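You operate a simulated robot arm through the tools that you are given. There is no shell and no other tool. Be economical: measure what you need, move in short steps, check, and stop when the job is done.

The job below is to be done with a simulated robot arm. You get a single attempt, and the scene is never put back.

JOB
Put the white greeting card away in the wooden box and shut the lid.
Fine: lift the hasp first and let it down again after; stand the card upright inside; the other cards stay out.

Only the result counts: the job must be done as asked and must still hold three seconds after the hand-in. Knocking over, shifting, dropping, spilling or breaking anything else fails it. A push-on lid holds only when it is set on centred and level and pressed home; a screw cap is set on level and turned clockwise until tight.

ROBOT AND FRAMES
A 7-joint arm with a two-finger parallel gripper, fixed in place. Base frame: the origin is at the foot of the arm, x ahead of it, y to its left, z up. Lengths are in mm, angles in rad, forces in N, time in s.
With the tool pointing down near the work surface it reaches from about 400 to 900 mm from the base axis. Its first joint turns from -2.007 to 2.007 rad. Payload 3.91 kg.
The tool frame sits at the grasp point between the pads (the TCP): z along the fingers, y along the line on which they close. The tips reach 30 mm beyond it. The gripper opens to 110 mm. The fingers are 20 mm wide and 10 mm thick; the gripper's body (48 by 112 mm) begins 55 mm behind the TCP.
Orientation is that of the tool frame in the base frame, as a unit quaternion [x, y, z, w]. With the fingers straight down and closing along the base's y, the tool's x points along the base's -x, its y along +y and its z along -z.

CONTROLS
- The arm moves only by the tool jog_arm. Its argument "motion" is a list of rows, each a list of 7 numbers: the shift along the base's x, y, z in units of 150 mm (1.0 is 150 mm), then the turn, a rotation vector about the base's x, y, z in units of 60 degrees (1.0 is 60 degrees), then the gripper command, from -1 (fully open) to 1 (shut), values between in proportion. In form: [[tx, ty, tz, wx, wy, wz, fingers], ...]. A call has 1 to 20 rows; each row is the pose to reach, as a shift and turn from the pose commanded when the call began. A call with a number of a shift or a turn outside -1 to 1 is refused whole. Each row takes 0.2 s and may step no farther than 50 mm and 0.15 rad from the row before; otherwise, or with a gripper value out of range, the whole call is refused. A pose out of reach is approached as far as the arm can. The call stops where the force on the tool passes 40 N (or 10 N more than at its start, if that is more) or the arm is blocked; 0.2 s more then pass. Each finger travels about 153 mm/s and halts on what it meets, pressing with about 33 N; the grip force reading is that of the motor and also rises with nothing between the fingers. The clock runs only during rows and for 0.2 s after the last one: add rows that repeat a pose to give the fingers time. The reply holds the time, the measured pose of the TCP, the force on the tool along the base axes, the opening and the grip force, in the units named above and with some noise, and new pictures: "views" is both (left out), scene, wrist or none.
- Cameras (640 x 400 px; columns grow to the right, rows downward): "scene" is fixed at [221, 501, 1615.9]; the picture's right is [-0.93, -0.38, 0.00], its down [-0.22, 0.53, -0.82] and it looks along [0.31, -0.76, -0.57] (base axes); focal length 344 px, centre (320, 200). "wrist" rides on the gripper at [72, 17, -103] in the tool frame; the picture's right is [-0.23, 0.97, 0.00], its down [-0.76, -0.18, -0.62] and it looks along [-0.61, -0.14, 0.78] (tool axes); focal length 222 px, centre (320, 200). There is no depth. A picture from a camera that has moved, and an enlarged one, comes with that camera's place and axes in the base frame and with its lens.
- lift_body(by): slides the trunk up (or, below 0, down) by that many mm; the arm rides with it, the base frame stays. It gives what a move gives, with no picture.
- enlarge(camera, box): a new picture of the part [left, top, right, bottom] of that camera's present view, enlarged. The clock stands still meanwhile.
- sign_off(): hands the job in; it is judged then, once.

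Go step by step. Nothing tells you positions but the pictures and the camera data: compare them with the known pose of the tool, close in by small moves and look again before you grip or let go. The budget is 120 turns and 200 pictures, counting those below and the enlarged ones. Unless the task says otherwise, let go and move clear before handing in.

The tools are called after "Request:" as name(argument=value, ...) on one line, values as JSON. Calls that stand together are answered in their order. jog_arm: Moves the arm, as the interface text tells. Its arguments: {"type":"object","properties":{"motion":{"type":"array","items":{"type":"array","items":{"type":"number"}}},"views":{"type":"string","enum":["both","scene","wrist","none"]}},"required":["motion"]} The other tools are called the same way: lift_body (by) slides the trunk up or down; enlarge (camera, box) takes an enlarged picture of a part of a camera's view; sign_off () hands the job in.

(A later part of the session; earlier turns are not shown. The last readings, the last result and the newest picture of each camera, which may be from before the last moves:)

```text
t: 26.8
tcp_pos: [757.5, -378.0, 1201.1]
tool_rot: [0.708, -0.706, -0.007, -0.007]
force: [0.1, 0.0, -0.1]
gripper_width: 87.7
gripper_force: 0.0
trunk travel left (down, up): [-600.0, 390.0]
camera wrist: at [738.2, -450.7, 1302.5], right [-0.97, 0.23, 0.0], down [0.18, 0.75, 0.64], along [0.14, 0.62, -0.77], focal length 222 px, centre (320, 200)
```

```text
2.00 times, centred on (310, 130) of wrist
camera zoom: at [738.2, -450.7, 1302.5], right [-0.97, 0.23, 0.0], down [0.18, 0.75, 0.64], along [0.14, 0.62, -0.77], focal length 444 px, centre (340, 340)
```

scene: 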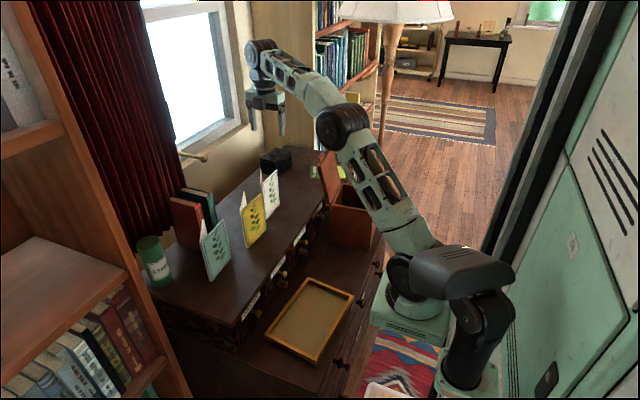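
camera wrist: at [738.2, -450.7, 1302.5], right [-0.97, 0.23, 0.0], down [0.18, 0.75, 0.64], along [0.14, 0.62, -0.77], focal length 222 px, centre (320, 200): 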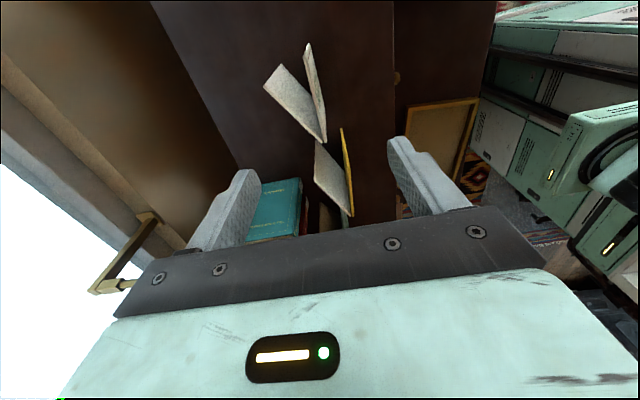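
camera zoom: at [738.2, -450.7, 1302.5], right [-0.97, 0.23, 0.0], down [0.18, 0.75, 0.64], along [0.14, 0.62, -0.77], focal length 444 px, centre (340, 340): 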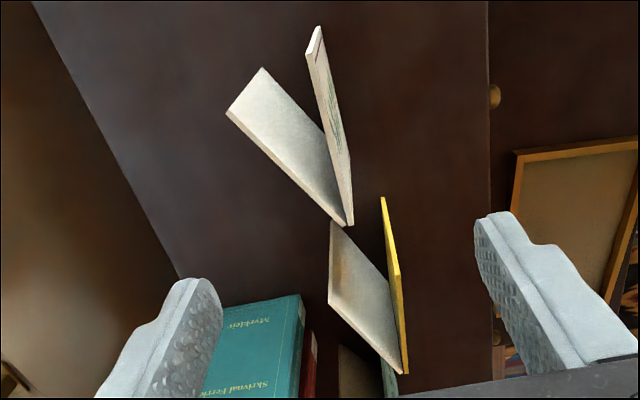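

The card geometry agrees with the estimate (front panel top at x ≈ 762). I descend with the fingers set to a 30 mm gap and stop just above the card to check.

Request:
jog_arm(motion=[[0.01, -0.01, -0.25, 0, 0, 0, 0.45], [0.02, -0.03, -0.5, 0, 0, 0, 0.45], [0.03, -0.047, -0.75, 0, 0, 0, 0.45], [0.03, -0.047, -0.94, 0, 0, 0, 0.45], [0.03, -0.047, -0.94, 0, 0, 0, 0.45]], views="none")

Request:
enlarge(camera="wrist", box=[230, 80, 410, 220])

Request:
enlarge(camera="scene", box=[220, 120, 320, 240])

```text
t: 27.9
tcp_pos: [759.5, -384.8, 1059.4]
tool_rot: [0.707, -0.707, -0.007, -0.007]
force: [-0.7, 0.1, 0.1]
gripper_width: 30.3
gripper_force: 0.0
trunk travel left (down, up): [-600.0, 390.0]
```

```text
2.86 times, centred on (320, 150) of wrist
camera zoom: at [742.5, -457.0, 1160.5], right [-0.97, 0.23, 0.0], down [0.18, 0.75, 0.64], along [0.14, 0.62, -0.77], focal length 635 px, centre (320, 343)
```

zoom: 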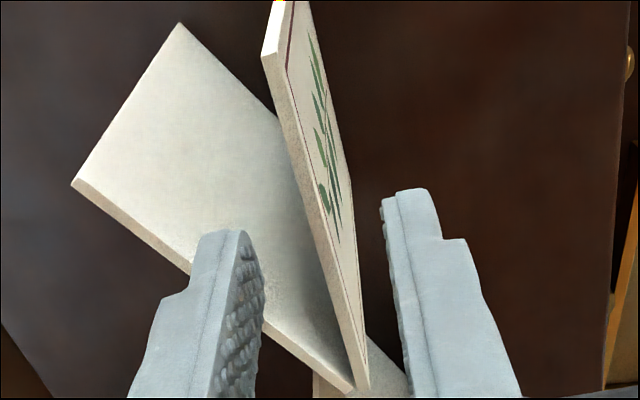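

```text
3.33 times, centred on (270, 180) of scene
camera zoom: at [221.0, 501.0, 1615.9], right [-0.93, -0.38, 0.0], down [-0.22, 0.53, -0.82], along [0.31, -0.76, -0.57], focal length 1147 px, centre (487, 267)
```

zoom: 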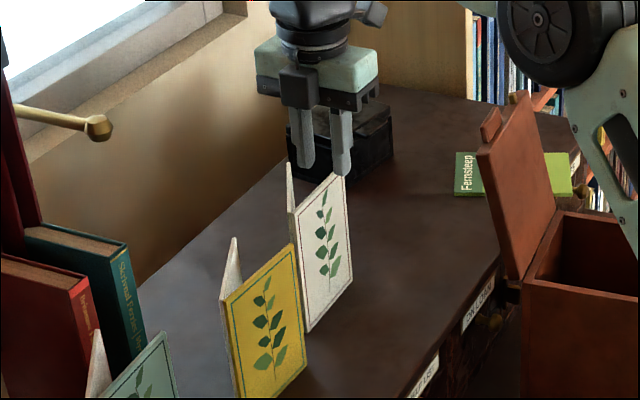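

The panel centre is at x ≈ 762, and the fingers straddle it with the inner finger inside the V. I go down 50 mm.

Request:
jog_arm(motion=[[0.016, 0, -0.1, 0, 0, 0, 0.45], [0.016, 0, -0.2, 0, 0, 0, 0.45], [0.016, 0, -0.34, 0, 0, 0, 0.45]], views="none")

Request:
enlarge(camera="wrist", box=[230, 80, 410, 220])

Request:
enlarge(camera="scene", box=[220, 120, 320, 240])

```text
t: 28.8
tcp_pos: [763.4, -384.3, 1007.4]
tool_rot: [0.707, -0.707, -0.007, -0.008]
force: [-0.2, 0.1, -0.3]
gripper_width: 30.1
gripper_force: 0.0
trunk travel left (down, up): [-600.0, 390.0]
```

```text
2.86 times, centred on (320, 150) of wrist
camera zoom: at [744.6, -457.6, 1109.1], right [-0.97, 0.23, 0.01], down [0.18, 0.75, 0.64], along [0.14, 0.62, -0.77], focal length 635 px, centre (320, 343)
```

zoom: 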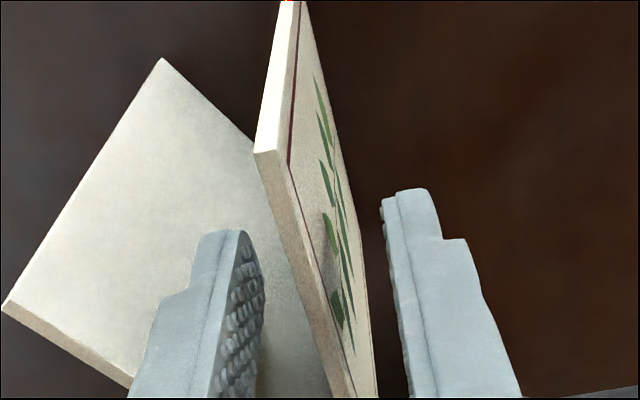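

```text
3.33 times, centred on (270, 180) of scene
camera zoom: at [221.0, 501.0, 1615.9], right [-0.93, -0.38, 0.0], down [-0.22, 0.53, -0.82], along [0.31, -0.76, -0.57], focal length 1147 px, centre (487, 267)
```

zoom: 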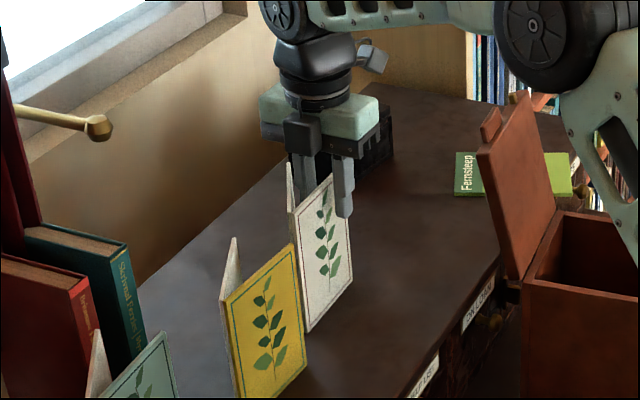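

The panel is between the fingers. I close.

Request:
jog_arm(motion=[[0, 0, 0, 0, 0, 0, 0.7], [0, 0, 0, 0, 0, 0, 1], [0, 0, 0, 0, 0, 0, 1]], views="none")

Request:
enlarge(camera="wrist", box=[230, 80, 410, 220])

```text
t: 29.6
tcp_pos: [764.7, -383.4, 1008.1]
tool_rot: [-0.707, 0.708, 0.007, 0.008]
force: [0.3, -0.3, 0.5]
gripper_width: 2.7
gripper_force: 33.2
trunk travel left (down, up): [-600.0, 390.0]
```

```text
2.86 times, centred on (320, 150) of wrist
camera zoom: at [744.8, -457.6, 1109.1], right [-0.97, 0.23, 0.01], down [0.18, 0.75, 0.64], along [0.14, 0.62, -0.77], focal length 635 px, centre (320, 343)
```

zoom: 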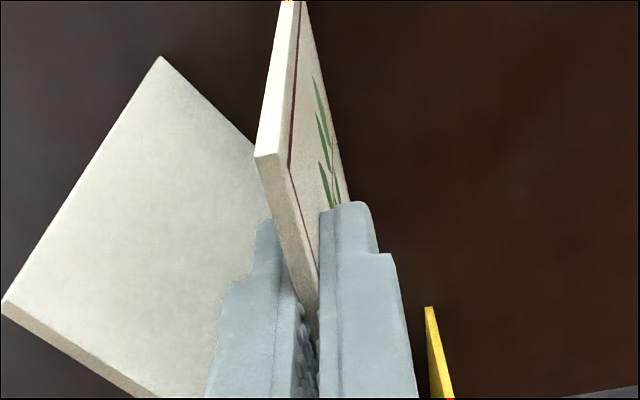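

Gripped (2.7 mm). I lift straight up.

Request:
jog_arm(motion=[[0, 0, 0.1, 0, 0, 0, 1], [0, 0, 0.3, 0, 0, 0, 1], [0, 0, 0.5, 0, 0, 0, 1], [0, 0, 0.75, 0, 0, 0, 1], [0, 0, 1.0, 0, 0, 0, 1]], views="scene")

Request:
jog_arm(motion=[[0, 0, 0.25, 0, 0, 0, 1], [0, 0, 0.55, 0, 0, 0, 1], [-0.25, -0.1, 0.55, 0, 0, 0, 1], [-0.5, -0.25, 0.55, 0, 0, 0, 1], [-0.75, -0.4, 0.55, 0, 0, 0, 1], [-1, -0.5, 0.55, 0, 0, 0, 1]], views="both")

```text
t: 30.8
tcp_pos: [763.3, -385.0, 1158.6]
tool_rot: [-0.707, 0.708, 0.008, 0.007]
force: [0.0, -0.4, 0.2]
gripper_width: 2.9
gripper_force: 33.3
trunk travel left (down, up): [-600.0, 390.0]
```

scene: 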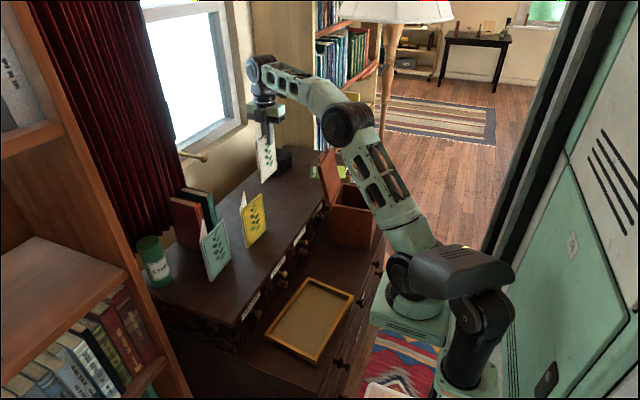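

```text
t: 32.1
tcp_pos: [613.6, -459.1, 1240.2]
tool_rot: [0.708, -0.706, -0.008, -0.008]
force: [0.1, 0.6, -0.9]
gripper_width: 3.0
gripper_force: 33.3
out of reach, approached as far as the arm can: row 2
trunk travel left (down, up): [-600.0, 390.0]
camera wrist: at [595.0, -531.8, 1342.1], right [-0.97, 0.23, 0.01], down [0.18, 0.75, 0.64], along [0.14, 0.62, -0.77], focal length 222 px, centre (320, 200)
```

scene: 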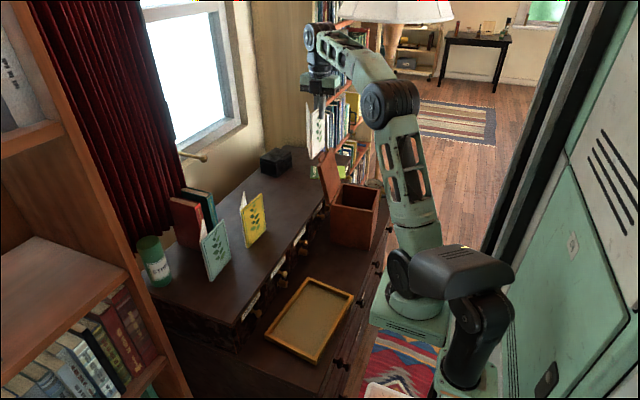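
wrist: 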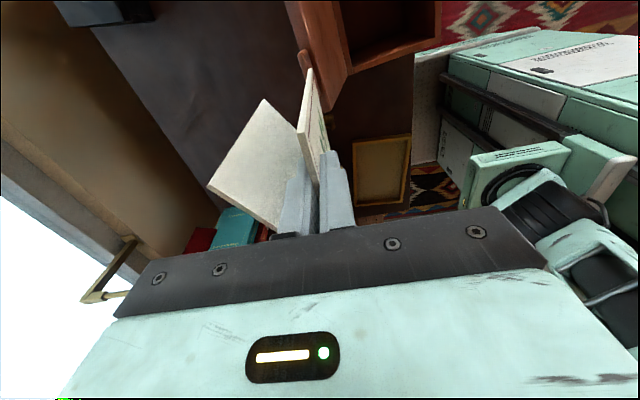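

Card is held upright. Box centre works out to about (493, −525) with yaw ≈ 0.1 rad; I move over it, with yaw matched.

Request:
jog_arm(motion=[[-0.1, 0, 0.1, 0, 0, 0, 1], [-0.35, -0.1, 0.1, 0, 0, 0.03, 1], [-0.6, -0.25, 0.1, 0, 0, 0.06, 1], [-0.8, -0.4, 0.1, 0, 0, 0.0955, 1], [-0.977, -0.56, 0.1, 0, 0, 0.0955, 1]], views="wrist")

Request:
enlarge(camera="scene", box=[290, 60, 410, 260])

```text
t: 33.4
tcp_pos: [468.1, -543.1, 1257.1]
tool_rot: [0.743, -0.67, -0.008, -0.007]
force: [0.8, -0.4, -0.4]
gripper_width: 3.2
gripper_force: 33.2
trunk travel left (down, up): [-600.0, 390.0]
camera wrist: at [456.6, -617.6, 1358.6], right [-0.99, 0.13, 0.01], down [0.1, 0.76, 0.64], along [0.08, 0.63, -0.77], focal length 222 px, centre (320, 200)
```

wrist: 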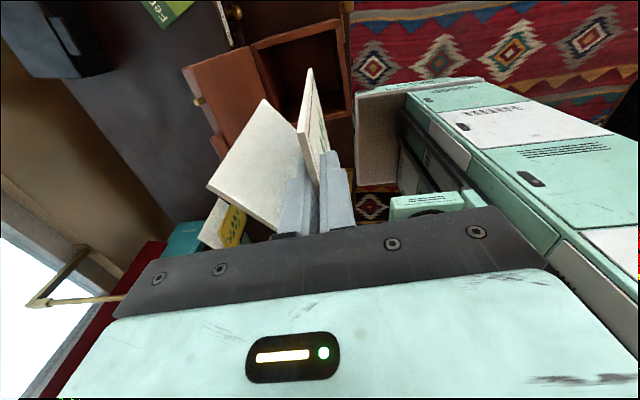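

```text
2.00 times, centred on (350, 160) of scene
camera zoom: at [221.0, 501.0, 1615.9], right [-0.93, -0.38, 0.0], down [-0.22, 0.53, -0.82], along [0.31, -0.76, -0.57], focal length 688 px, centre (260, 280)
```

zoom: 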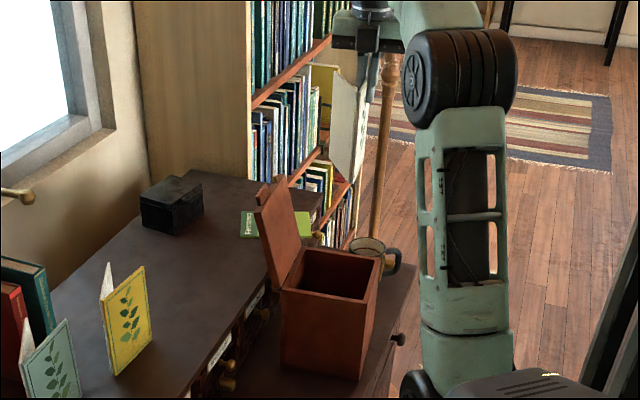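

I lower the card to just above the rim and check alignment.

Request:
jog_arm(motion=[[0, 0, -0.25, 0, 0, 0, 1], [0, 0, -0.5, 0, 0, 0, 1], [0, 0, -0.75, 0, 0, 0, 1], [0, 0, -1.0, 0, 0, 0, 1]], views="none")

Request:
jog_arm(motion=[[0, 0, -0.1, 0, 0, 0, 1], [0, 0, -0.24, 0, 0, 0, 1]], views="wrist")

Request:
enlarge(camera="scene", box=[310, 120, 410, 260])

Request:
enlarge(camera="wrist", box=[180, 0, 400, 200])

```text
t: 34.4
tcp_pos: [467.9, -541.9, 1106.1]
tool_rot: [0.741, -0.671, -0.008, -0.007]
force: [0.1, 0.2, -1.1]
gripper_width: 2.8
gripper_force: 33.3
trunk travel left (down, up): [-600.0, 390.0]
```

```text
t: 35.0
tcp_pos: [468.1, -543.1, 1069.0]
tool_rot: [0.742, -0.671, -0.008, -0.007]
force: [0.7, 0.2, 0.1]
gripper_width: 2.4
gripper_force: 32.9
trunk travel left (down, up): [-600.0, 390.0]
camera wrist: at [456.3, -617.3, 1171.1], right [-0.99, 0.13, 0.0], down [0.1, 0.76, 0.64], along [0.08, 0.63, -0.77], focal length 222 px, centre (320, 200)
```

wrist: 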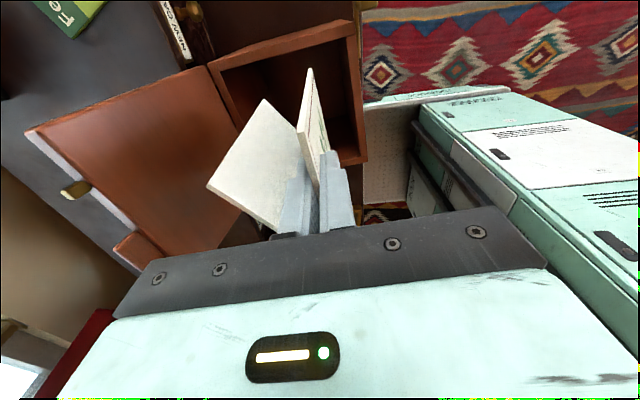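

```text
2.86 times, centred on (360, 190) of scene
camera zoom: at [221.0, 501.0, 1615.9], right [-0.93, -0.38, 0.0], down [-0.22, 0.53, -0.82], along [0.31, -0.76, -0.57], focal length 983 px, centre (206, 229)
```

zoom: 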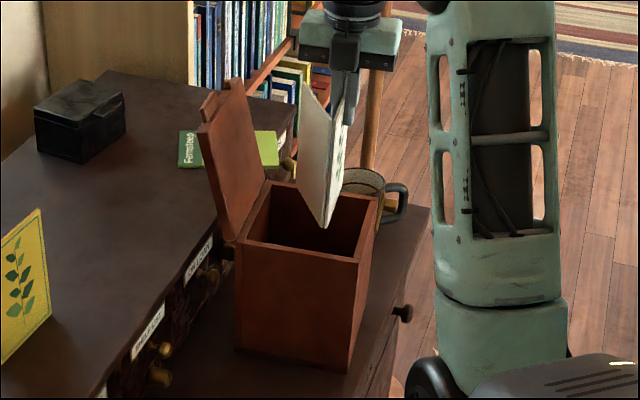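

```text
2.00 times, centred on (290, 100) of wrist
camera zoom: at [456.3, -617.3, 1171.1], right [-0.99, 0.13, 0.0], down [0.1, 0.76, 0.64], along [0.08, 0.63, -0.77], focal length 444 px, centre (380, 400)
```

zoom: 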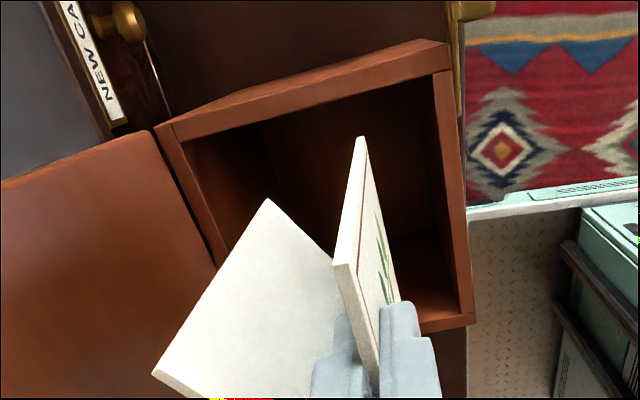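

Alignment looks good: the card clears all walls by more than 10 mm. I lower it into the box.

Request:
jog_arm(motion=[[0, 0.013, -0.15, 0, 0, 0, 1], [0, 0.013, -0.3, 0, 0, 0, 1], [0, 0.013, -0.45, 0, 0, 0, 1], [0, 0.013, -0.6, 0, 0, 0, 1], [0, 0.013, -0.75, 0, 0, 0, 1], [0, 0.013, -0.9, 0, 0, 0, 1], [0, 0.013, -1.0, 0, 0, 0, 1]], views="wrist")

Request:
enlarge(camera="scene", box=[310, 120, 410, 260])

Request:
enlarge(camera="wrist", box=[180, 0, 400, 200])

```text
t: 36.5
tcp_pos: [469.1, -541.0, 918.6]
tool_rot: [0.741, -0.671, -0.008, -0.007]
force: [-0.1, 1.0, -0.3]
gripper_width: 2.9
gripper_force: 32.4
trunk travel left (down, up): [-600.0, 390.0]
camera wrist: at [456.3, -615.8, 1021.0], right [-0.99, 0.13, 0.0], down [0.1, 0.76, 0.64], along [0.08, 0.63, -0.77], focal length 222 px, centre (320, 200)
```

wrist: 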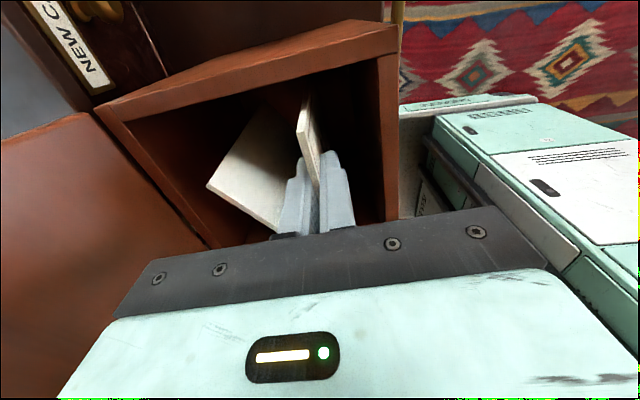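

```text
2.86 times, centred on (360, 190) of scene
camera zoom: at [221.0, 501.0, 1615.9], right [-0.93, -0.38, 0.0], down [-0.22, 0.53, -0.82], along [0.31, -0.76, -0.57], focal length 983 px, centre (206, 229)
```

zoom: 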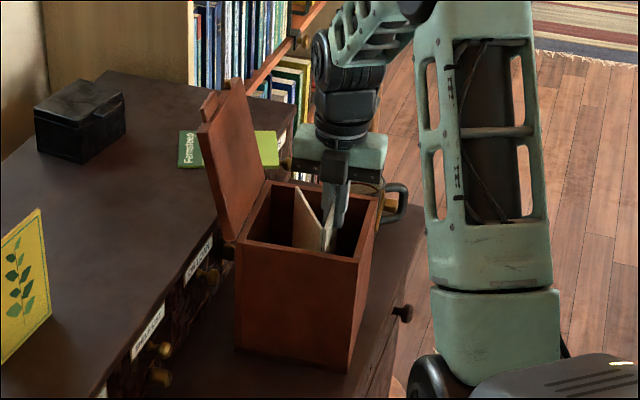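

```text
2.00 times, centred on (290, 100) of wrist
camera zoom: at [456.3, -615.8, 1021.0], right [-0.99, 0.13, 0.0], down [0.1, 0.76, 0.64], along [0.08, 0.63, -0.77], focal length 444 px, centre (380, 400)
```

zoom: 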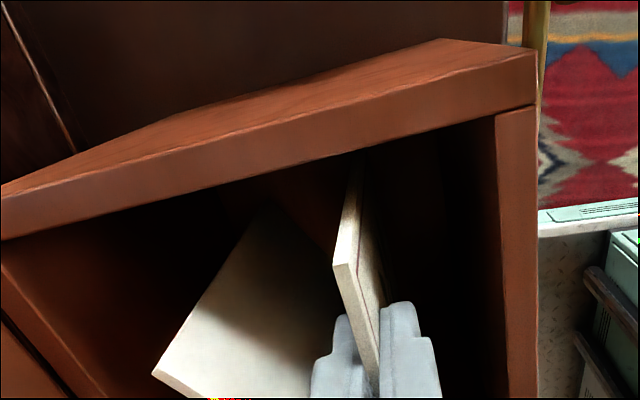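

Nicely inside. I lower in small steps feeling for the floor.

Request:
jog_arm(motion=[[0, 0, -0.1, 0, 0, 0, 1], [0, 0, -0.2, 0, 0, 0, 1], [0, 0, -0.24, 0, 0, 0, 1]], views="none")

Request:
jog_arm(motion=[[0, 0, -0.015, 0, 0, 0, 1], [0, 0, -0.03, 0, 0, 0, 1]], views="none")

Request:
jog_arm(motion=[[0, 0, -0.013, 0, 0, 0, 1], [0, 0, -0.02, 0, 0, 0, 1]], views="none")

```text
t: 37.4
tcp_pos: [468.0, -540.7, 883.7]
tool_rot: [0.741, -0.671, -0.008, -0.008]
force: [-0.5, 0.0, -0.4]
gripper_width: 2.7
gripper_force: 33.2
trunk travel left (down, up): [-600.0, 390.0]
```

```text
t: 38.0
tcp_pos: [467.7, -541.3, 879.7]
tool_rot: [0.742, -0.67, -0.007, -0.007]
force: [-0.9, 0.0, 0.6]
gripper_width: 3.1
gripper_force: 32.8
trunk travel left (down, up): [-600.0, 390.0]
```

```text
t: 38.5
tcp_pos: [468.2, -541.4, 876.4]
tool_rot: [0.741, -0.671, -0.008, -0.006]
force: [-0.1, -0.2, 0.0]
gripper_width: 2.8
gripper_force: 32.7
trunk travel left (down, up): [-600.0, 390.0]
```

Request:
jog_arm(motion=[[0, 0, -0.013, 0, 0, 0, 1], [0, 0, -0.02, 0, 0, 0, 1]], views="none")

Request:
jog_arm(motion=[[0, 0, -0.013, 0, 0, 0, 1], [0, 0, -0.02, 0, 0, 0, 1]], views="none")

Request:
enlarge(camera="scene", box=[310, 120, 410, 260])

```text
t: 39.1
tcp_pos: [468.1, -540.5, 872.8]
tool_rot: [0.742, -0.67, -0.008, -0.007]
force: [-0.5, 0.0, -0.4]
gripper_width: 2.9
gripper_force: 33.2
trunk travel left (down, up): [-600.0, 390.0]
```

```text
t: 39.8
tcp_pos: [468.3, -541.3, 871.7]
tool_rot: [0.741, -0.671, -0.008, -0.008]
force: [-2.1, 0.7, 14.8]
gripper_width: 2.9
gripper_force: 33.1
trunk travel left (down, up): [-600.0, 390.0]
```

```text
2.86 times, centred on (360, 190) of scene
camera zoom: at [221.0, 501.0, 1615.9], right [-0.93, -0.38, 0.0], down [-0.22, 0.53, -0.82], along [0.31, -0.76, -0.57], focal length 983 px, centre (206, 229)
```

zoom: 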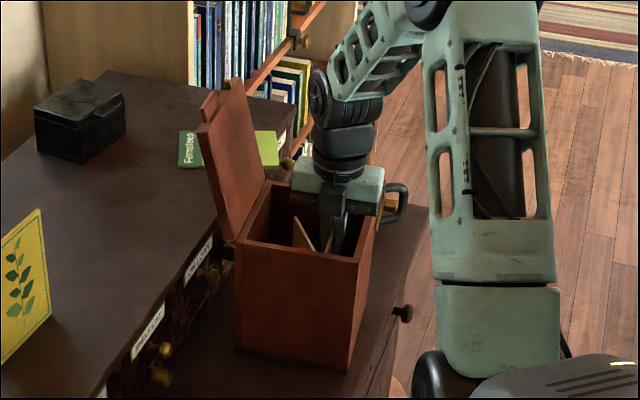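

Floor felt (15 N). I ease up slightly and open to a 28 mm gap, then rise.

Request:
jog_arm(motion=[[0, 0, 0.012, 0, 0, 0, 1], [0, 0, 0.012, 0, 0, 0, 0.9], [0, 0, 0.012, 0, 0, 0, 0.7], [0, 0, 0.012, 0, 0, 0, 0.5], [0, 0, 0.012, 0, 0, 0, 0.5]], views="wrist")

Request:
enlarge(camera="wrist", box=[200, 60, 400, 220])

```text
t: 41.0
tcp_pos: [467.8, -541.2, 871.7]
tool_rot: [0.742, -0.671, -0.008, -0.007]
force: [-1.0, -1.5, -0.4]
gripper_width: 27.5
gripper_force: 0.0
trunk travel left (down, up): [-600.0, 390.0]
camera wrist: at [456.2, -616.1, 973.5], right [-0.99, 0.13, 0.01], down [0.1, 0.76, 0.64], along [0.08, 0.63, -0.77], focal length 222 px, centre (320, 200)
```

wrist: 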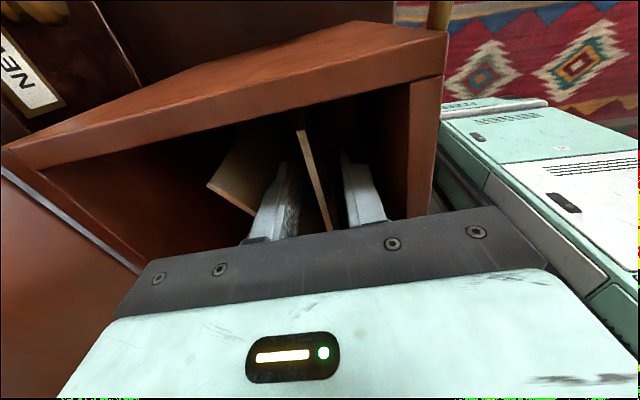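

```text
2.50 times, centred on (300, 140) of wrist
camera zoom: at [456.2, -616.1, 973.5], right [-0.99, 0.13, 0.01], down [0.1, 0.76, 0.64], along [0.08, 0.63, -0.77], focal length 555 px, centre (370, 350)
```

zoom: 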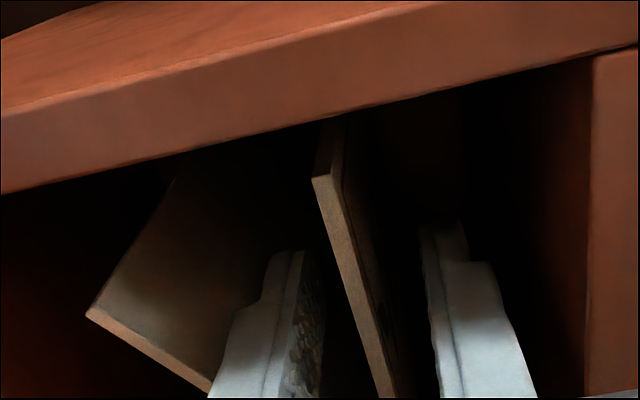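

Released and standing. I rise straight out.

Request:
jog_arm(motion=[[0, 0, 0.05, 0, 0, 0, 0.5], [0, 0, 0.15, 0, 0, 0, 0.5], [0, 0, 0.3, 0, 0, 0, 0.5], [0, 0, 0.5, 0, 0, 0, 0.5], [0, 0, 0.75, 0, 0, 0, 0.5], [0, 0, 1.0, 0, 0, 0, 0.5]], views="wrist")

Request:
enlarge(camera="scene", box=[310, 120, 410, 260])

Request:
enlarge(camera="wrist", box=[200, 0, 400, 180])

```text
t: 42.4
tcp_pos: [468.6, -542.1, 1023.9]
tool_rot: [0.742, -0.67, -0.008, -0.008]
force: [0.6, 0.0, -0.5]
gripper_width: 27.6
gripper_force: 0.0
trunk travel left (down, up): [-600.0, 390.0]
camera wrist: at [456.6, -616.6, 1124.2], right [-0.99, 0.13, 0.01], down [0.1, 0.76, 0.64], along [0.08, 0.64, -0.77], focal length 222 px, centre (320, 200)
```

wrist: 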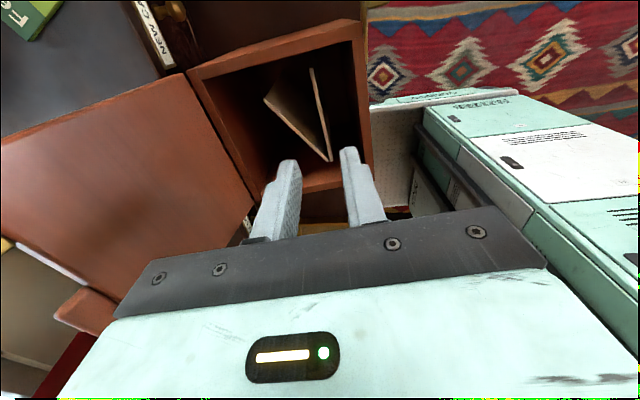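

```text
2.86 times, centred on (360, 190) of scene
camera zoom: at [221.0, 501.0, 1615.9], right [-0.93, -0.38, 0.0], down [-0.22, 0.53, -0.82], along [0.31, -0.76, -0.57], focal length 983 px, centre (206, 229)
```

zoom: 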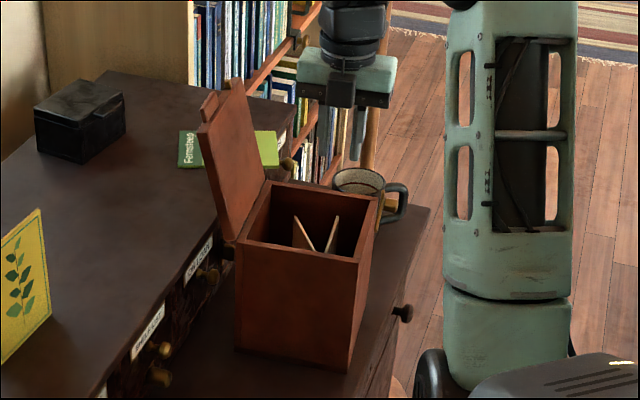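

```text
2.22 times, centred on (300, 90) of wrist
camera zoom: at [456.6, -616.6, 1124.2], right [-0.99, 0.13, 0.01], down [0.1, 0.76, 0.64], along [0.08, 0.64, -0.77], focal length 494 px, centre (364, 444)
```

zoom: 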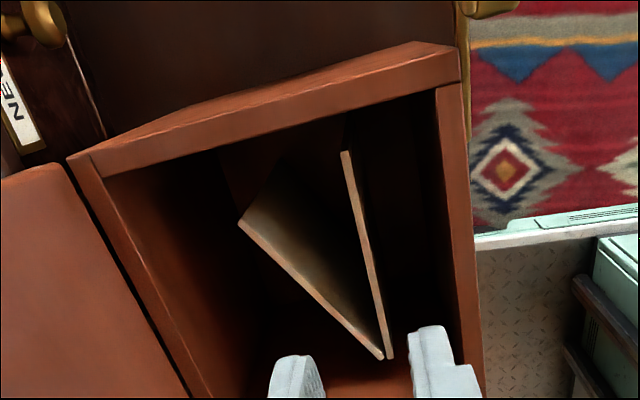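

The card stands upright inside, below the rim. To close gently, I'll straddle the lid's tab (near (616, −482, 1075)) with open fingers and swing it down guided; first I go above the tab.

Request:
jog_arm(motion=[[0, 0, 0.25, 0, 0, 0, 0.345], [0, 0, 0.5, 0, 0, 0, 0.345], [0, 0, 0.76, 0, 0, 0, 0.345], [0.25, 0.1, 0.76, 0, 0, 0, 0.345], [0.5, 0.2, 0.76, 0, 0, 0, 0.345], [0.75, 0.3, 0.76, 0, 0, 0, 0.345], [0.97, 0.4, 0.76, 0, 0, 0, 0.345]], views="wrist")

Request:
enlarge(camera="wrist", box=[220, 60, 420, 220])

Request:
enlarge(camera="scene", box=[290, 100, 390, 240])

```text
t: 44.0
tcp_pos: [613.1, -479.4, 1134.7]
tool_rot: [0.741, -0.671, -0.008, -0.007]
force: [-1.1, -0.1, 0.7]
gripper_width: 36.2
gripper_force: 0.1
trunk travel left (down, up): [-600.0, 390.0]
camera wrist: at [601.4, -555.9, 1237.1], right [-0.99, 0.13, 0.0], down [0.1, 0.76, 0.64], along [0.08, 0.63, -0.77], focal length 222 px, centre (320, 200)
```

wrist: 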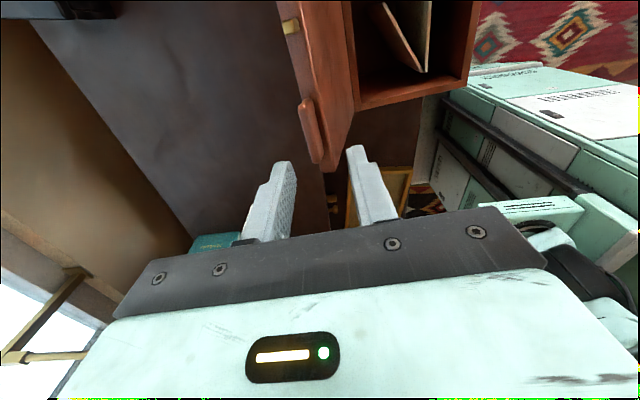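

```text
2.50 times, centred on (320, 140) of wrist
camera zoom: at [601.4, -555.9, 1237.1], right [-0.99, 0.13, 0.0], down [0.1, 0.76, 0.64], along [0.08, 0.63, -0.77], focal length 555 px, centre (320, 350)
```

zoom: 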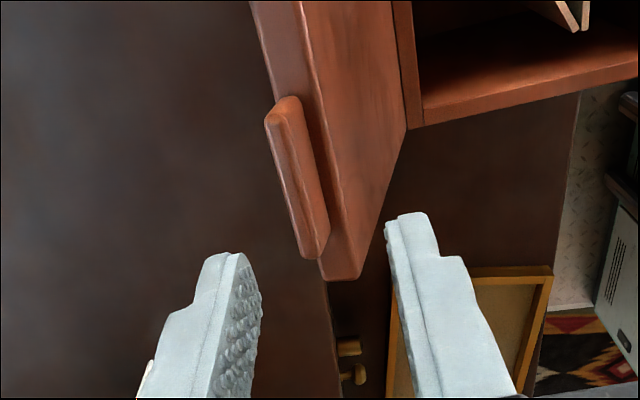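

```text
2.86 times, centred on (340, 170) of scene
camera zoom: at [221.0, 501.0, 1615.9], right [-0.93, -0.38, 0.0], down [-0.22, 0.53, -0.82], along [0.31, -0.76, -0.57], focal length 983 px, centre (263, 286)
```

zoom: 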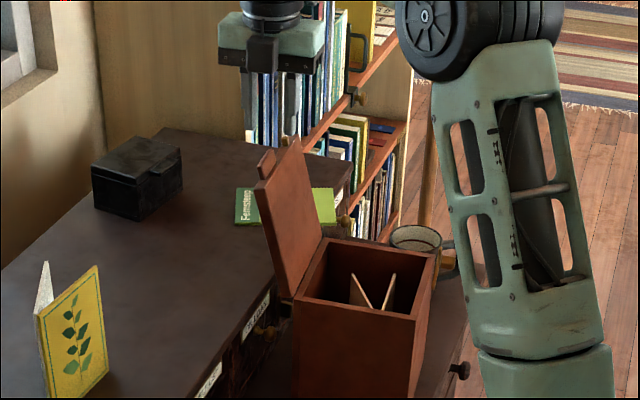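

The tab lies between the fingers (x ≈ 616, y −512…−466). I lower to straddle it.

Request:
jog_arm(motion=[[0.0, -0.05, -0.1, 0, 0, 0, 0.345], [0.0, -0.05, -0.22, 0, 0, 0, 0.345], [0.0, -0.05, -0.35, 0, 0, 0, 0.345]], views="none")

Request:
enlarge(camera="wrist", box=[220, 60, 420, 220])

```text
t: 44.8
tcp_pos: [614.3, -488.3, 1083.8]
tool_rot: [0.741, -0.671, -0.008, -0.007]
force: [0.0, 0.7, -0.1]
gripper_width: 36.3
gripper_force: 0.1
trunk travel left (down, up): [-600.0, 390.0]
```

```text
2.50 times, centred on (320, 140) of wrist
camera zoom: at [602.0, -562.8, 1185.0], right [-0.99, 0.13, 0.0], down [0.1, 0.76, 0.64], along [0.08, 0.63, -0.77], focal length 555 px, centre (320, 350)
```

zoom: 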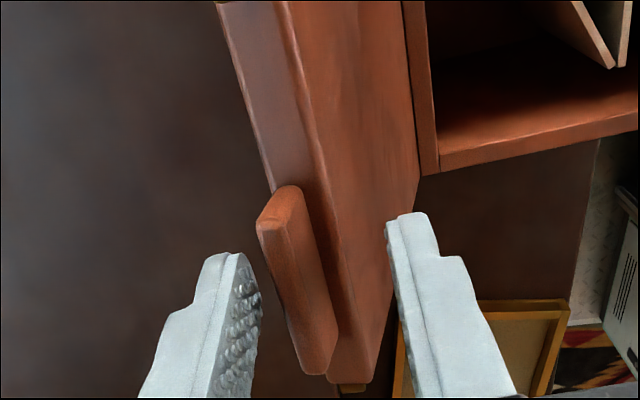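

The fingers straddle tab and lid edge. I swing the lid forward along its arc, pitching the tool with it.

Request:
jog_arm(motion=[[-0.06, -0.006, -0.02, 0, 0, 0, 0.345], [-0.125, -0.0125, -0.037, 0, 0, 0, 0.345], [-0.2, -0.02, -0.028, 0.0025, -0.025, 0, 0.345], [-0.267, -0.027, -0.02, 0.005, -0.05, 0, 0.345], [-0.411, -0.041, -0.021, 0.01, -0.1, 0, 0.345], [-0.553, -0.055, -0.04, 0.018, -0.183, 0, 0.345], [-0.691, -0.069, -0.076, 0.03, -0.299, 0, 0.345], [-0.825, -0.083, -0.129, 0.042, -0.415, 0, 0.345]], views="both")

Request:
enlarge(camera="scene", box=[310, 100, 410, 260])

```text
t: 46.5
tcp_pos: [490.6, -500.4, 1065.5]
tool_rot: [0.725, -0.653, 0.139, -0.168]
force: [0.0, 0.3, -0.6]
gripper_width: 36.3
gripper_force: 0.2
trunk travel left (down, up): [-600.0, 390.0]
camera wrist: at [436.9, -579.7, 1149.3], right [-0.9, 0.14, -0.41], down [-0.18, 0.73, 0.65], along [0.39, 0.67, -0.64], focal length 222 px, centre (320, 200)
```

scene: 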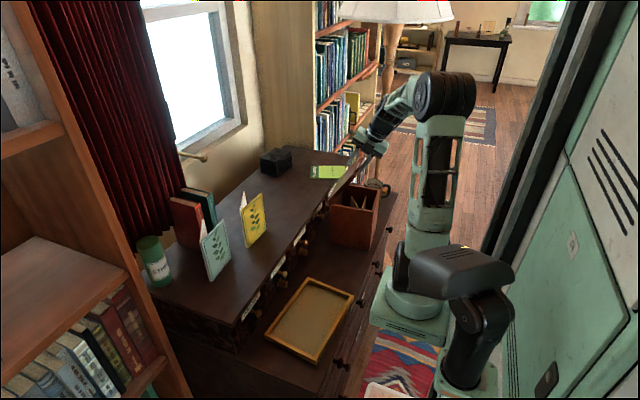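
wrist: 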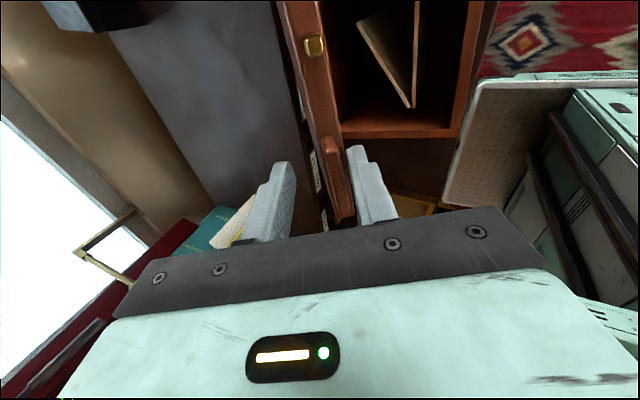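

```text
2.50 times, centred on (360, 180) of scene
camera zoom: at [221.0, 501.0, 1615.9], right [-0.93, -0.38, 0.0], down [-0.22, 0.53, -0.82], along [0.31, -0.76, -0.57], focal length 860 px, centre (220, 250)
```

zoom: 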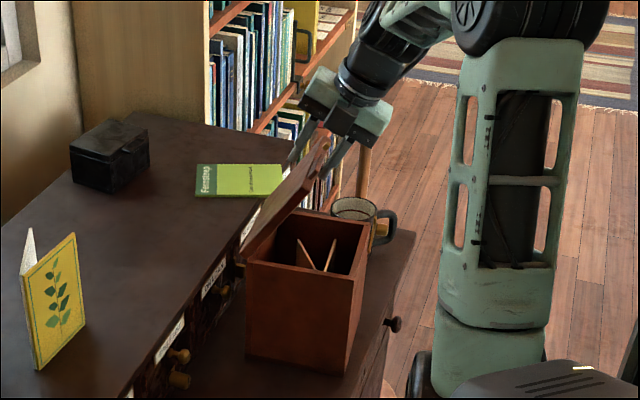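

The lid follows in the fingers (≈ 65°). I continue down to about 16°.

Request:
jog_arm(motion=[[-0.126, -0.013, -0.075, 0.012, -0.116, 0, 0.345], [-0.243, -0.024, -0.158, 0.023, -0.232, 0, 0.345], [-0.348, -0.035, -0.255, 0.033, -0.331, 0, 0.345], [-0.441, -0.044, -0.364, 0.043, -0.431, 0, 0.345], [-0.52, -0.052, -0.483, 0.053, -0.53, 0, 0.345], [-0.584, -0.058, -0.611, 0.063, -0.63, 0, 0.345], [-0.632, -0.063, -0.747, 0.073, -0.729, 0, 0.345]], views="wrist")

Request:
enlarge(camera="scene", box=[310, 100, 410, 260])

```text
t: 47.9
tcp_pos: [574.5, -596.0, 978.7]
tool_rot: [0.642, -0.573, 0.332, -0.386]
force: [-14.0, 4.6, 12.6]
gripper_width: 41.0
gripper_force: 5.0
out of reach, approached as far as the arm can: row 1, 2, 3, 4, 5, 6
trunk travel left (down, up): [-600.0, 390.0]
stopped in row 6: the force on the tool passed its limit (the readings are from after the stop); the commanded pose is now the measured one
camera wrist: at [482.4, -679.0, 1012.3], right [-0.5, 0.18, -0.85], down [-0.55, 0.69, 0.47], along [0.67, 0.7, -0.25], focal length 222 px, centre (320, 200)
```

wrist: 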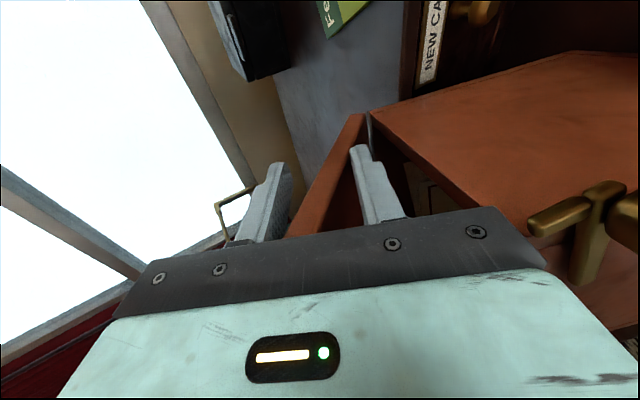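

```text
2.50 times, centred on (360, 180) of scene
camera zoom: at [221.0, 501.0, 1615.9], right [-0.93, -0.38, 0.0], down [-0.22, 0.53, -0.82], along [0.31, -0.76, -0.57], focal length 860 px, centre (220, 250)
```

zoom: 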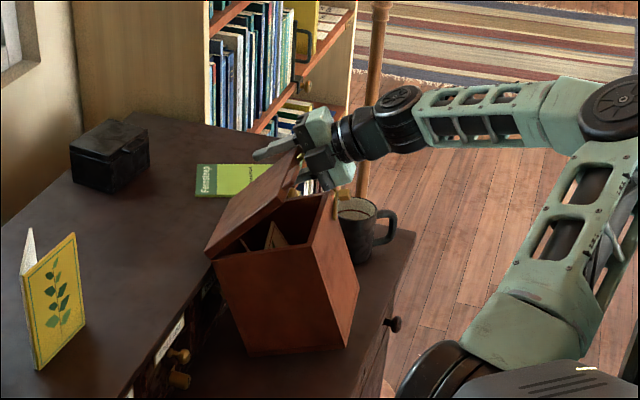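

The arm ran out of reach and slid off its path, and the box is being tipped. I look closely before relieving it.

Request:
enlarge(camera="scene", box=[330, 140, 410, 250])

Request:
enlarge(camera="wrist", box=[220, 40, 640, 300])

```text
3.64 times, centred on (370, 195) of scene
camera zoom: at [221.0, 501.0, 1615.9], right [-0.93, -0.38, 0.0], down [-0.22, 0.53, -0.82], along [0.31, -0.76, -0.57], focal length 1252 px, centre (138, 218)
```

zoom: 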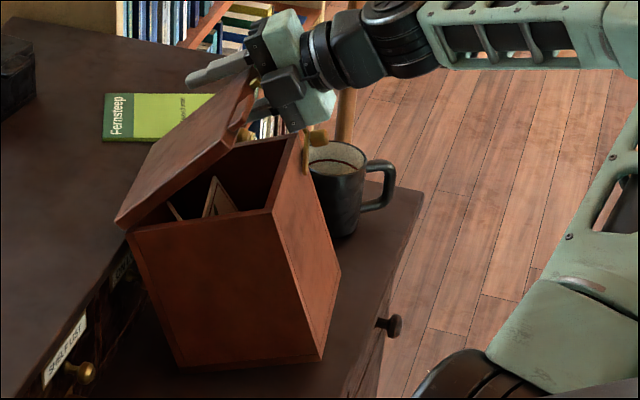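

```text
1.52 times, centred on (430, 170) of wrist
camera zoom: at [482.4, -679.0, 1012.3], right [-0.5, 0.18, -0.85], down [-0.55, 0.69, 0.47], along [0.67, 0.7, -0.25], focal length 338 px, centre (152, 246)
```

zoom: 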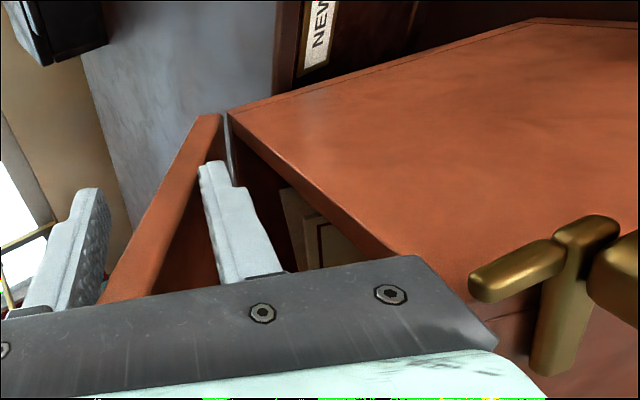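

The tilted fingers have jammed across the lid and are tipping the box back. Opening the fingers slowly should ease it down without moving the arm.

Request:
jog_arm(motion=[[0, 0, 0, 0, 0, 0, 0.24], [0, 0, 0, 0, 0, 0, 0.22], [0, 0, 0, 0, 0, 0, 0.2], [0, 0, 0, 0, 0, 0, 0.18], [0, 0, 0, 0, 0, 0, 0.16], [0, 0, 0, 0, 0, 0, 0.14]], views="none")

Request:
enlarge(camera="scene", box=[330, 140, 410, 250])

```text
t: 49.3
tcp_pos: [574.1, -594.0, 978.3]
tool_rot: [0.643, -0.573, 0.332, -0.385]
force: [-18.1, 6.2, 19.2]
gripper_width: 47.7
gripper_force: 0.1
trunk travel left (down, up): [-600.0, 390.0]
```

```text
3.64 times, centred on (370, 195) of scene
camera zoom: at [221.0, 501.0, 1615.9], right [-0.93, -0.38, 0.0], down [-0.22, 0.53, -0.82], along [0.31, -0.76, -0.57], focal length 1252 px, centre (138, 218)
```

zoom: 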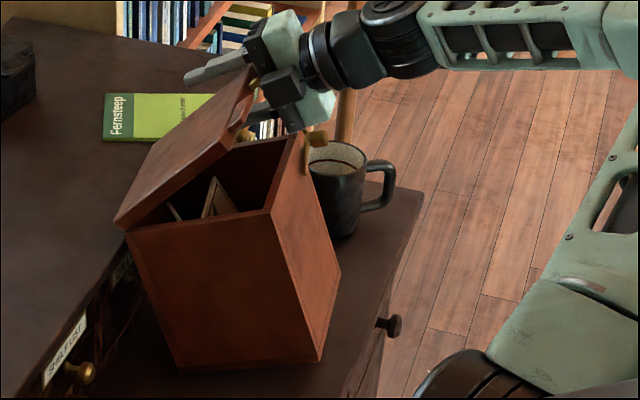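

Opening alone did not relieve it. I try a small 6 mm retreat along the measured reaction direction.

Request:
jog_arm(motion=[[-0.013, 0.004, 0.013, 0, 0, 0, 0.14], [-0.027, 0.008, 0.027, 0, 0, 0, 0.14]], views="wrist")

Request:
enlarge(camera="scene", box=[330, 140, 410, 250])

```text
t: 49.9
tcp_pos: [573.6, -595.7, 978.2]
tool_rot: [0.643, -0.573, 0.332, -0.385]
force: [-17.9, 6.8, 18.6]
gripper_width: 47.4
gripper_force: 0.0
out of reach, approached as far as the arm can: row 2
trunk travel left (down, up): [-600.0, 390.0]
camera wrist: at [482.8, -678.4, 1011.5], right [-0.5, 0.18, -0.85], down [-0.55, 0.69, 0.47], along [0.67, 0.7, -0.24], focal length 222 px, centre (320, 200)
```

wrist: 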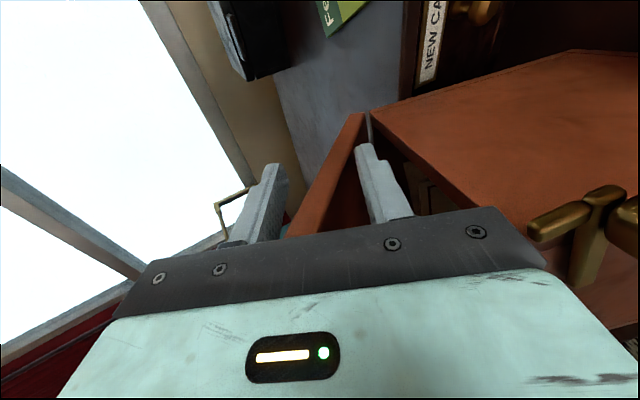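

```text
3.64 times, centred on (370, 195) of scene
camera zoom: at [221.0, 501.0, 1615.9], right [-0.93, -0.38, 0.0], down [-0.22, 0.53, -0.82], along [0.31, -0.76, -0.57], focal length 1252 px, centre (138, 218)
```

zoom: 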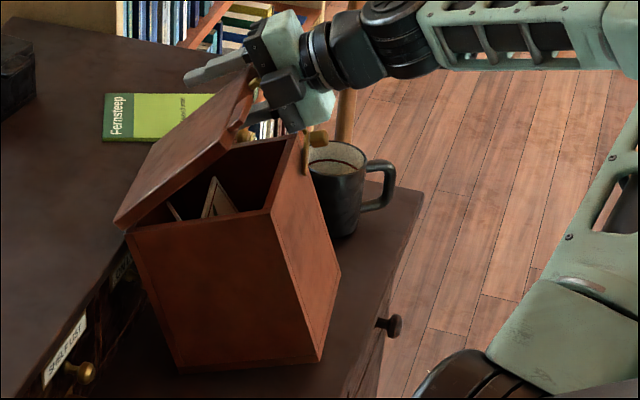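

The arm is at its reach limit here. The trunk lift moves the tool straight up without that limit, so I use it in a small step.

Request:
lift_body(by=10)

Request:
enlarge(camera="scene", box=[330, 140, 410, 250])

```text
t: 50.5
tcp_pos: [575.7, -596.9, 985.9]
tool_rot: [0.642, -0.574, 0.332, -0.385]
force: [-4.1, -1.5, 1.4]
gripper_width: 49.1
gripper_force: 2.1
trunk travel left (down, up): [-610.0, 380.0]
```

```text
3.64 times, centred on (370, 195) of scene
camera zoom: at [221.0, 501.0, 1615.9], right [-0.93, -0.38, 0.0], down [-0.22, 0.53, -0.82], along [0.31, -0.76, -0.57], focal length 1252 px, centre (138, 218)
```

zoom: 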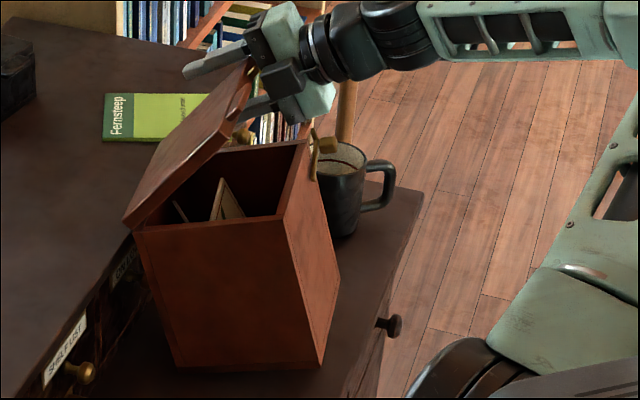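

Good: the force dropped and the box is settling back. I continue in small steps.

Request:
lift_body(by=8)

Request:
enlarge(camera="scene", box=[330, 140, 410, 250])

```text
t: 51.1
tcp_pos: [574.5, -596.0, 993.9]
tool_rot: [0.643, -0.574, 0.334, -0.383]
force: [-11.4, -3.0, 0.2]
gripper_width: 51.9
gripper_force: 32.7
trunk travel left (down, up): [-618.0, 372.0]
```

```text
3.64 times, centred on (370, 195) of scene
camera zoom: at [221.0, 501.0, 1615.9], right [-0.93, -0.38, 0.0], down [-0.22, 0.53, -0.82], along [0.31, -0.76, -0.57], focal length 1252 px, centre (138, 218)
```

zoom: 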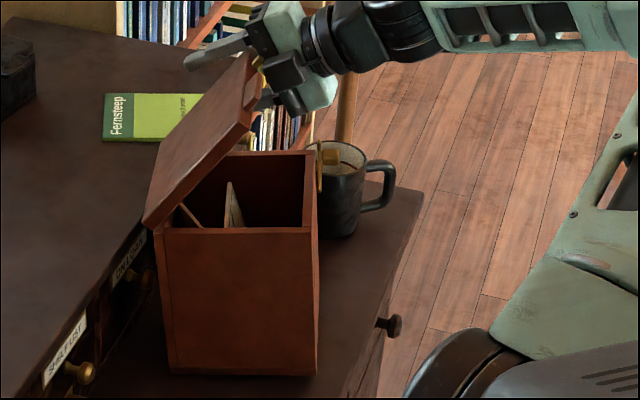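

Box is nearly back down; the fingers are now prying the lid (grip reading 33 N), so I open them further, slowly.

Request:
jog_arm(motion=[[0, 0, 0, 0, 0, 0, 0.05], [0, 0, 0, 0, 0, 0, 0.0], [0, 0, 0, 0, 0, 0, -0.05], [0, 0, 0, 0, 0, 0, -0.1], [0, 0, 0, 0, 0, 0, -0.15]], views="wrist")

Request:
enlarge(camera="scene", box=[330, 140, 410, 250])

```text
t: 52.3
tcp_pos: [575.3, -597.1, 995.2]
tool_rot: [0.642, -0.574, 0.331, -0.385]
force: [-3.3, -8.3, 9.2]
gripper_width: 63.2
gripper_force: 0.1
trunk travel left (down, up): [-618.0, 372.0]
camera wrist: at [483.5, -679.3, 1028.7], right [-0.5, 0.18, -0.85], down [-0.55, 0.69, 0.47], along [0.67, 0.7, -0.24], focal length 222 px, centre (320, 200)
```

wrist: 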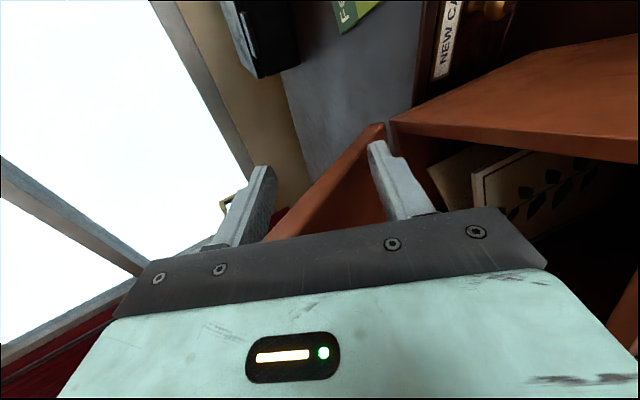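

```text
3.64 times, centred on (370, 195) of scene
camera zoom: at [221.0, 501.0, 1615.9], right [-0.93, -0.38, 0.0], down [-0.22, 0.53, -0.82], along [0.31, -0.76, -0.57], focal length 1252 px, centre (138, 218)
```

zoom: 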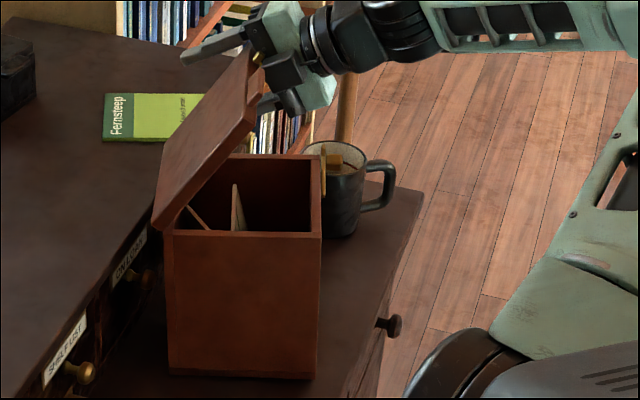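

The box is back flat but turned somewhat; the card still stands inside. I open the fingers wide, then rotate the tool back toward vertical so it aligns with the lid.

Request:
jog_arm(motion=[[0, 0, 0, 0, 0, 0, -0.3], [0, 0, 0, 0, 0, 0, -0.45], [0, 0, 0, 0, 0, 0, -0.6], [0, 0, 0, 0, 0, 0, -0.75], [0, 0, 0, 0, 0, 0, -0.8]], views="wrist")

Request:
enlarge(camera="scene", box=[330, 140, 410, 250])

```text
t: 53.5
tcp_pos: [575.7, -596.4, 994.4]
tool_rot: [0.643, -0.574, 0.331, -0.384]
force: [-4.4, -8.1, 8.5]
gripper_width: 99.0
gripper_force: 0.1
trunk travel left (down, up): [-618.0, 372.0]
camera wrist: at [483.5, -679.3, 1028.5], right [-0.5, 0.18, -0.85], down [-0.55, 0.69, 0.47], along [0.67, 0.7, -0.24], focal length 222 px, centre (320, 200)
```

wrist: 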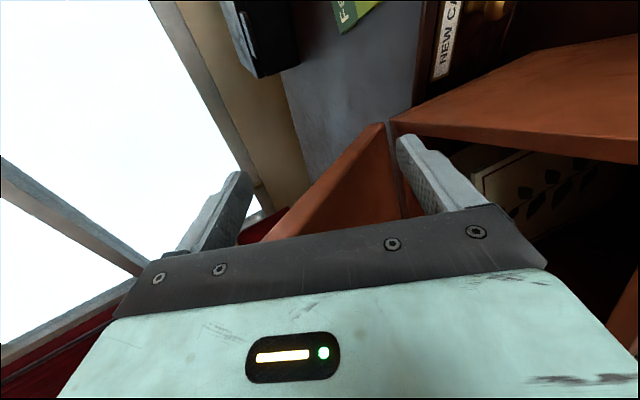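

```text
3.64 times, centred on (370, 195) of scene
camera zoom: at [221.0, 501.0, 1615.9], right [-0.93, -0.38, 0.0], down [-0.22, 0.53, -0.82], along [0.31, -0.76, -0.57], focal length 1252 px, centre (138, 218)
```

zoom: 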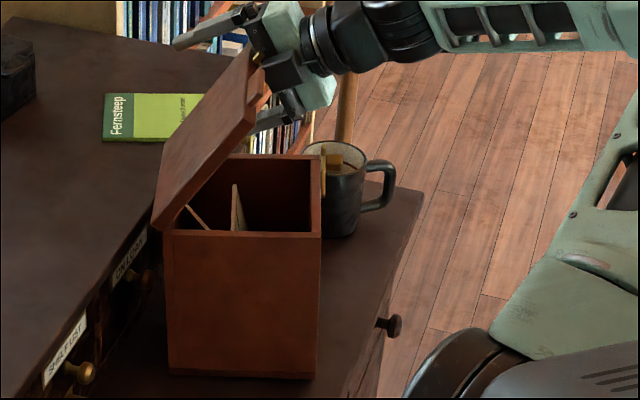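

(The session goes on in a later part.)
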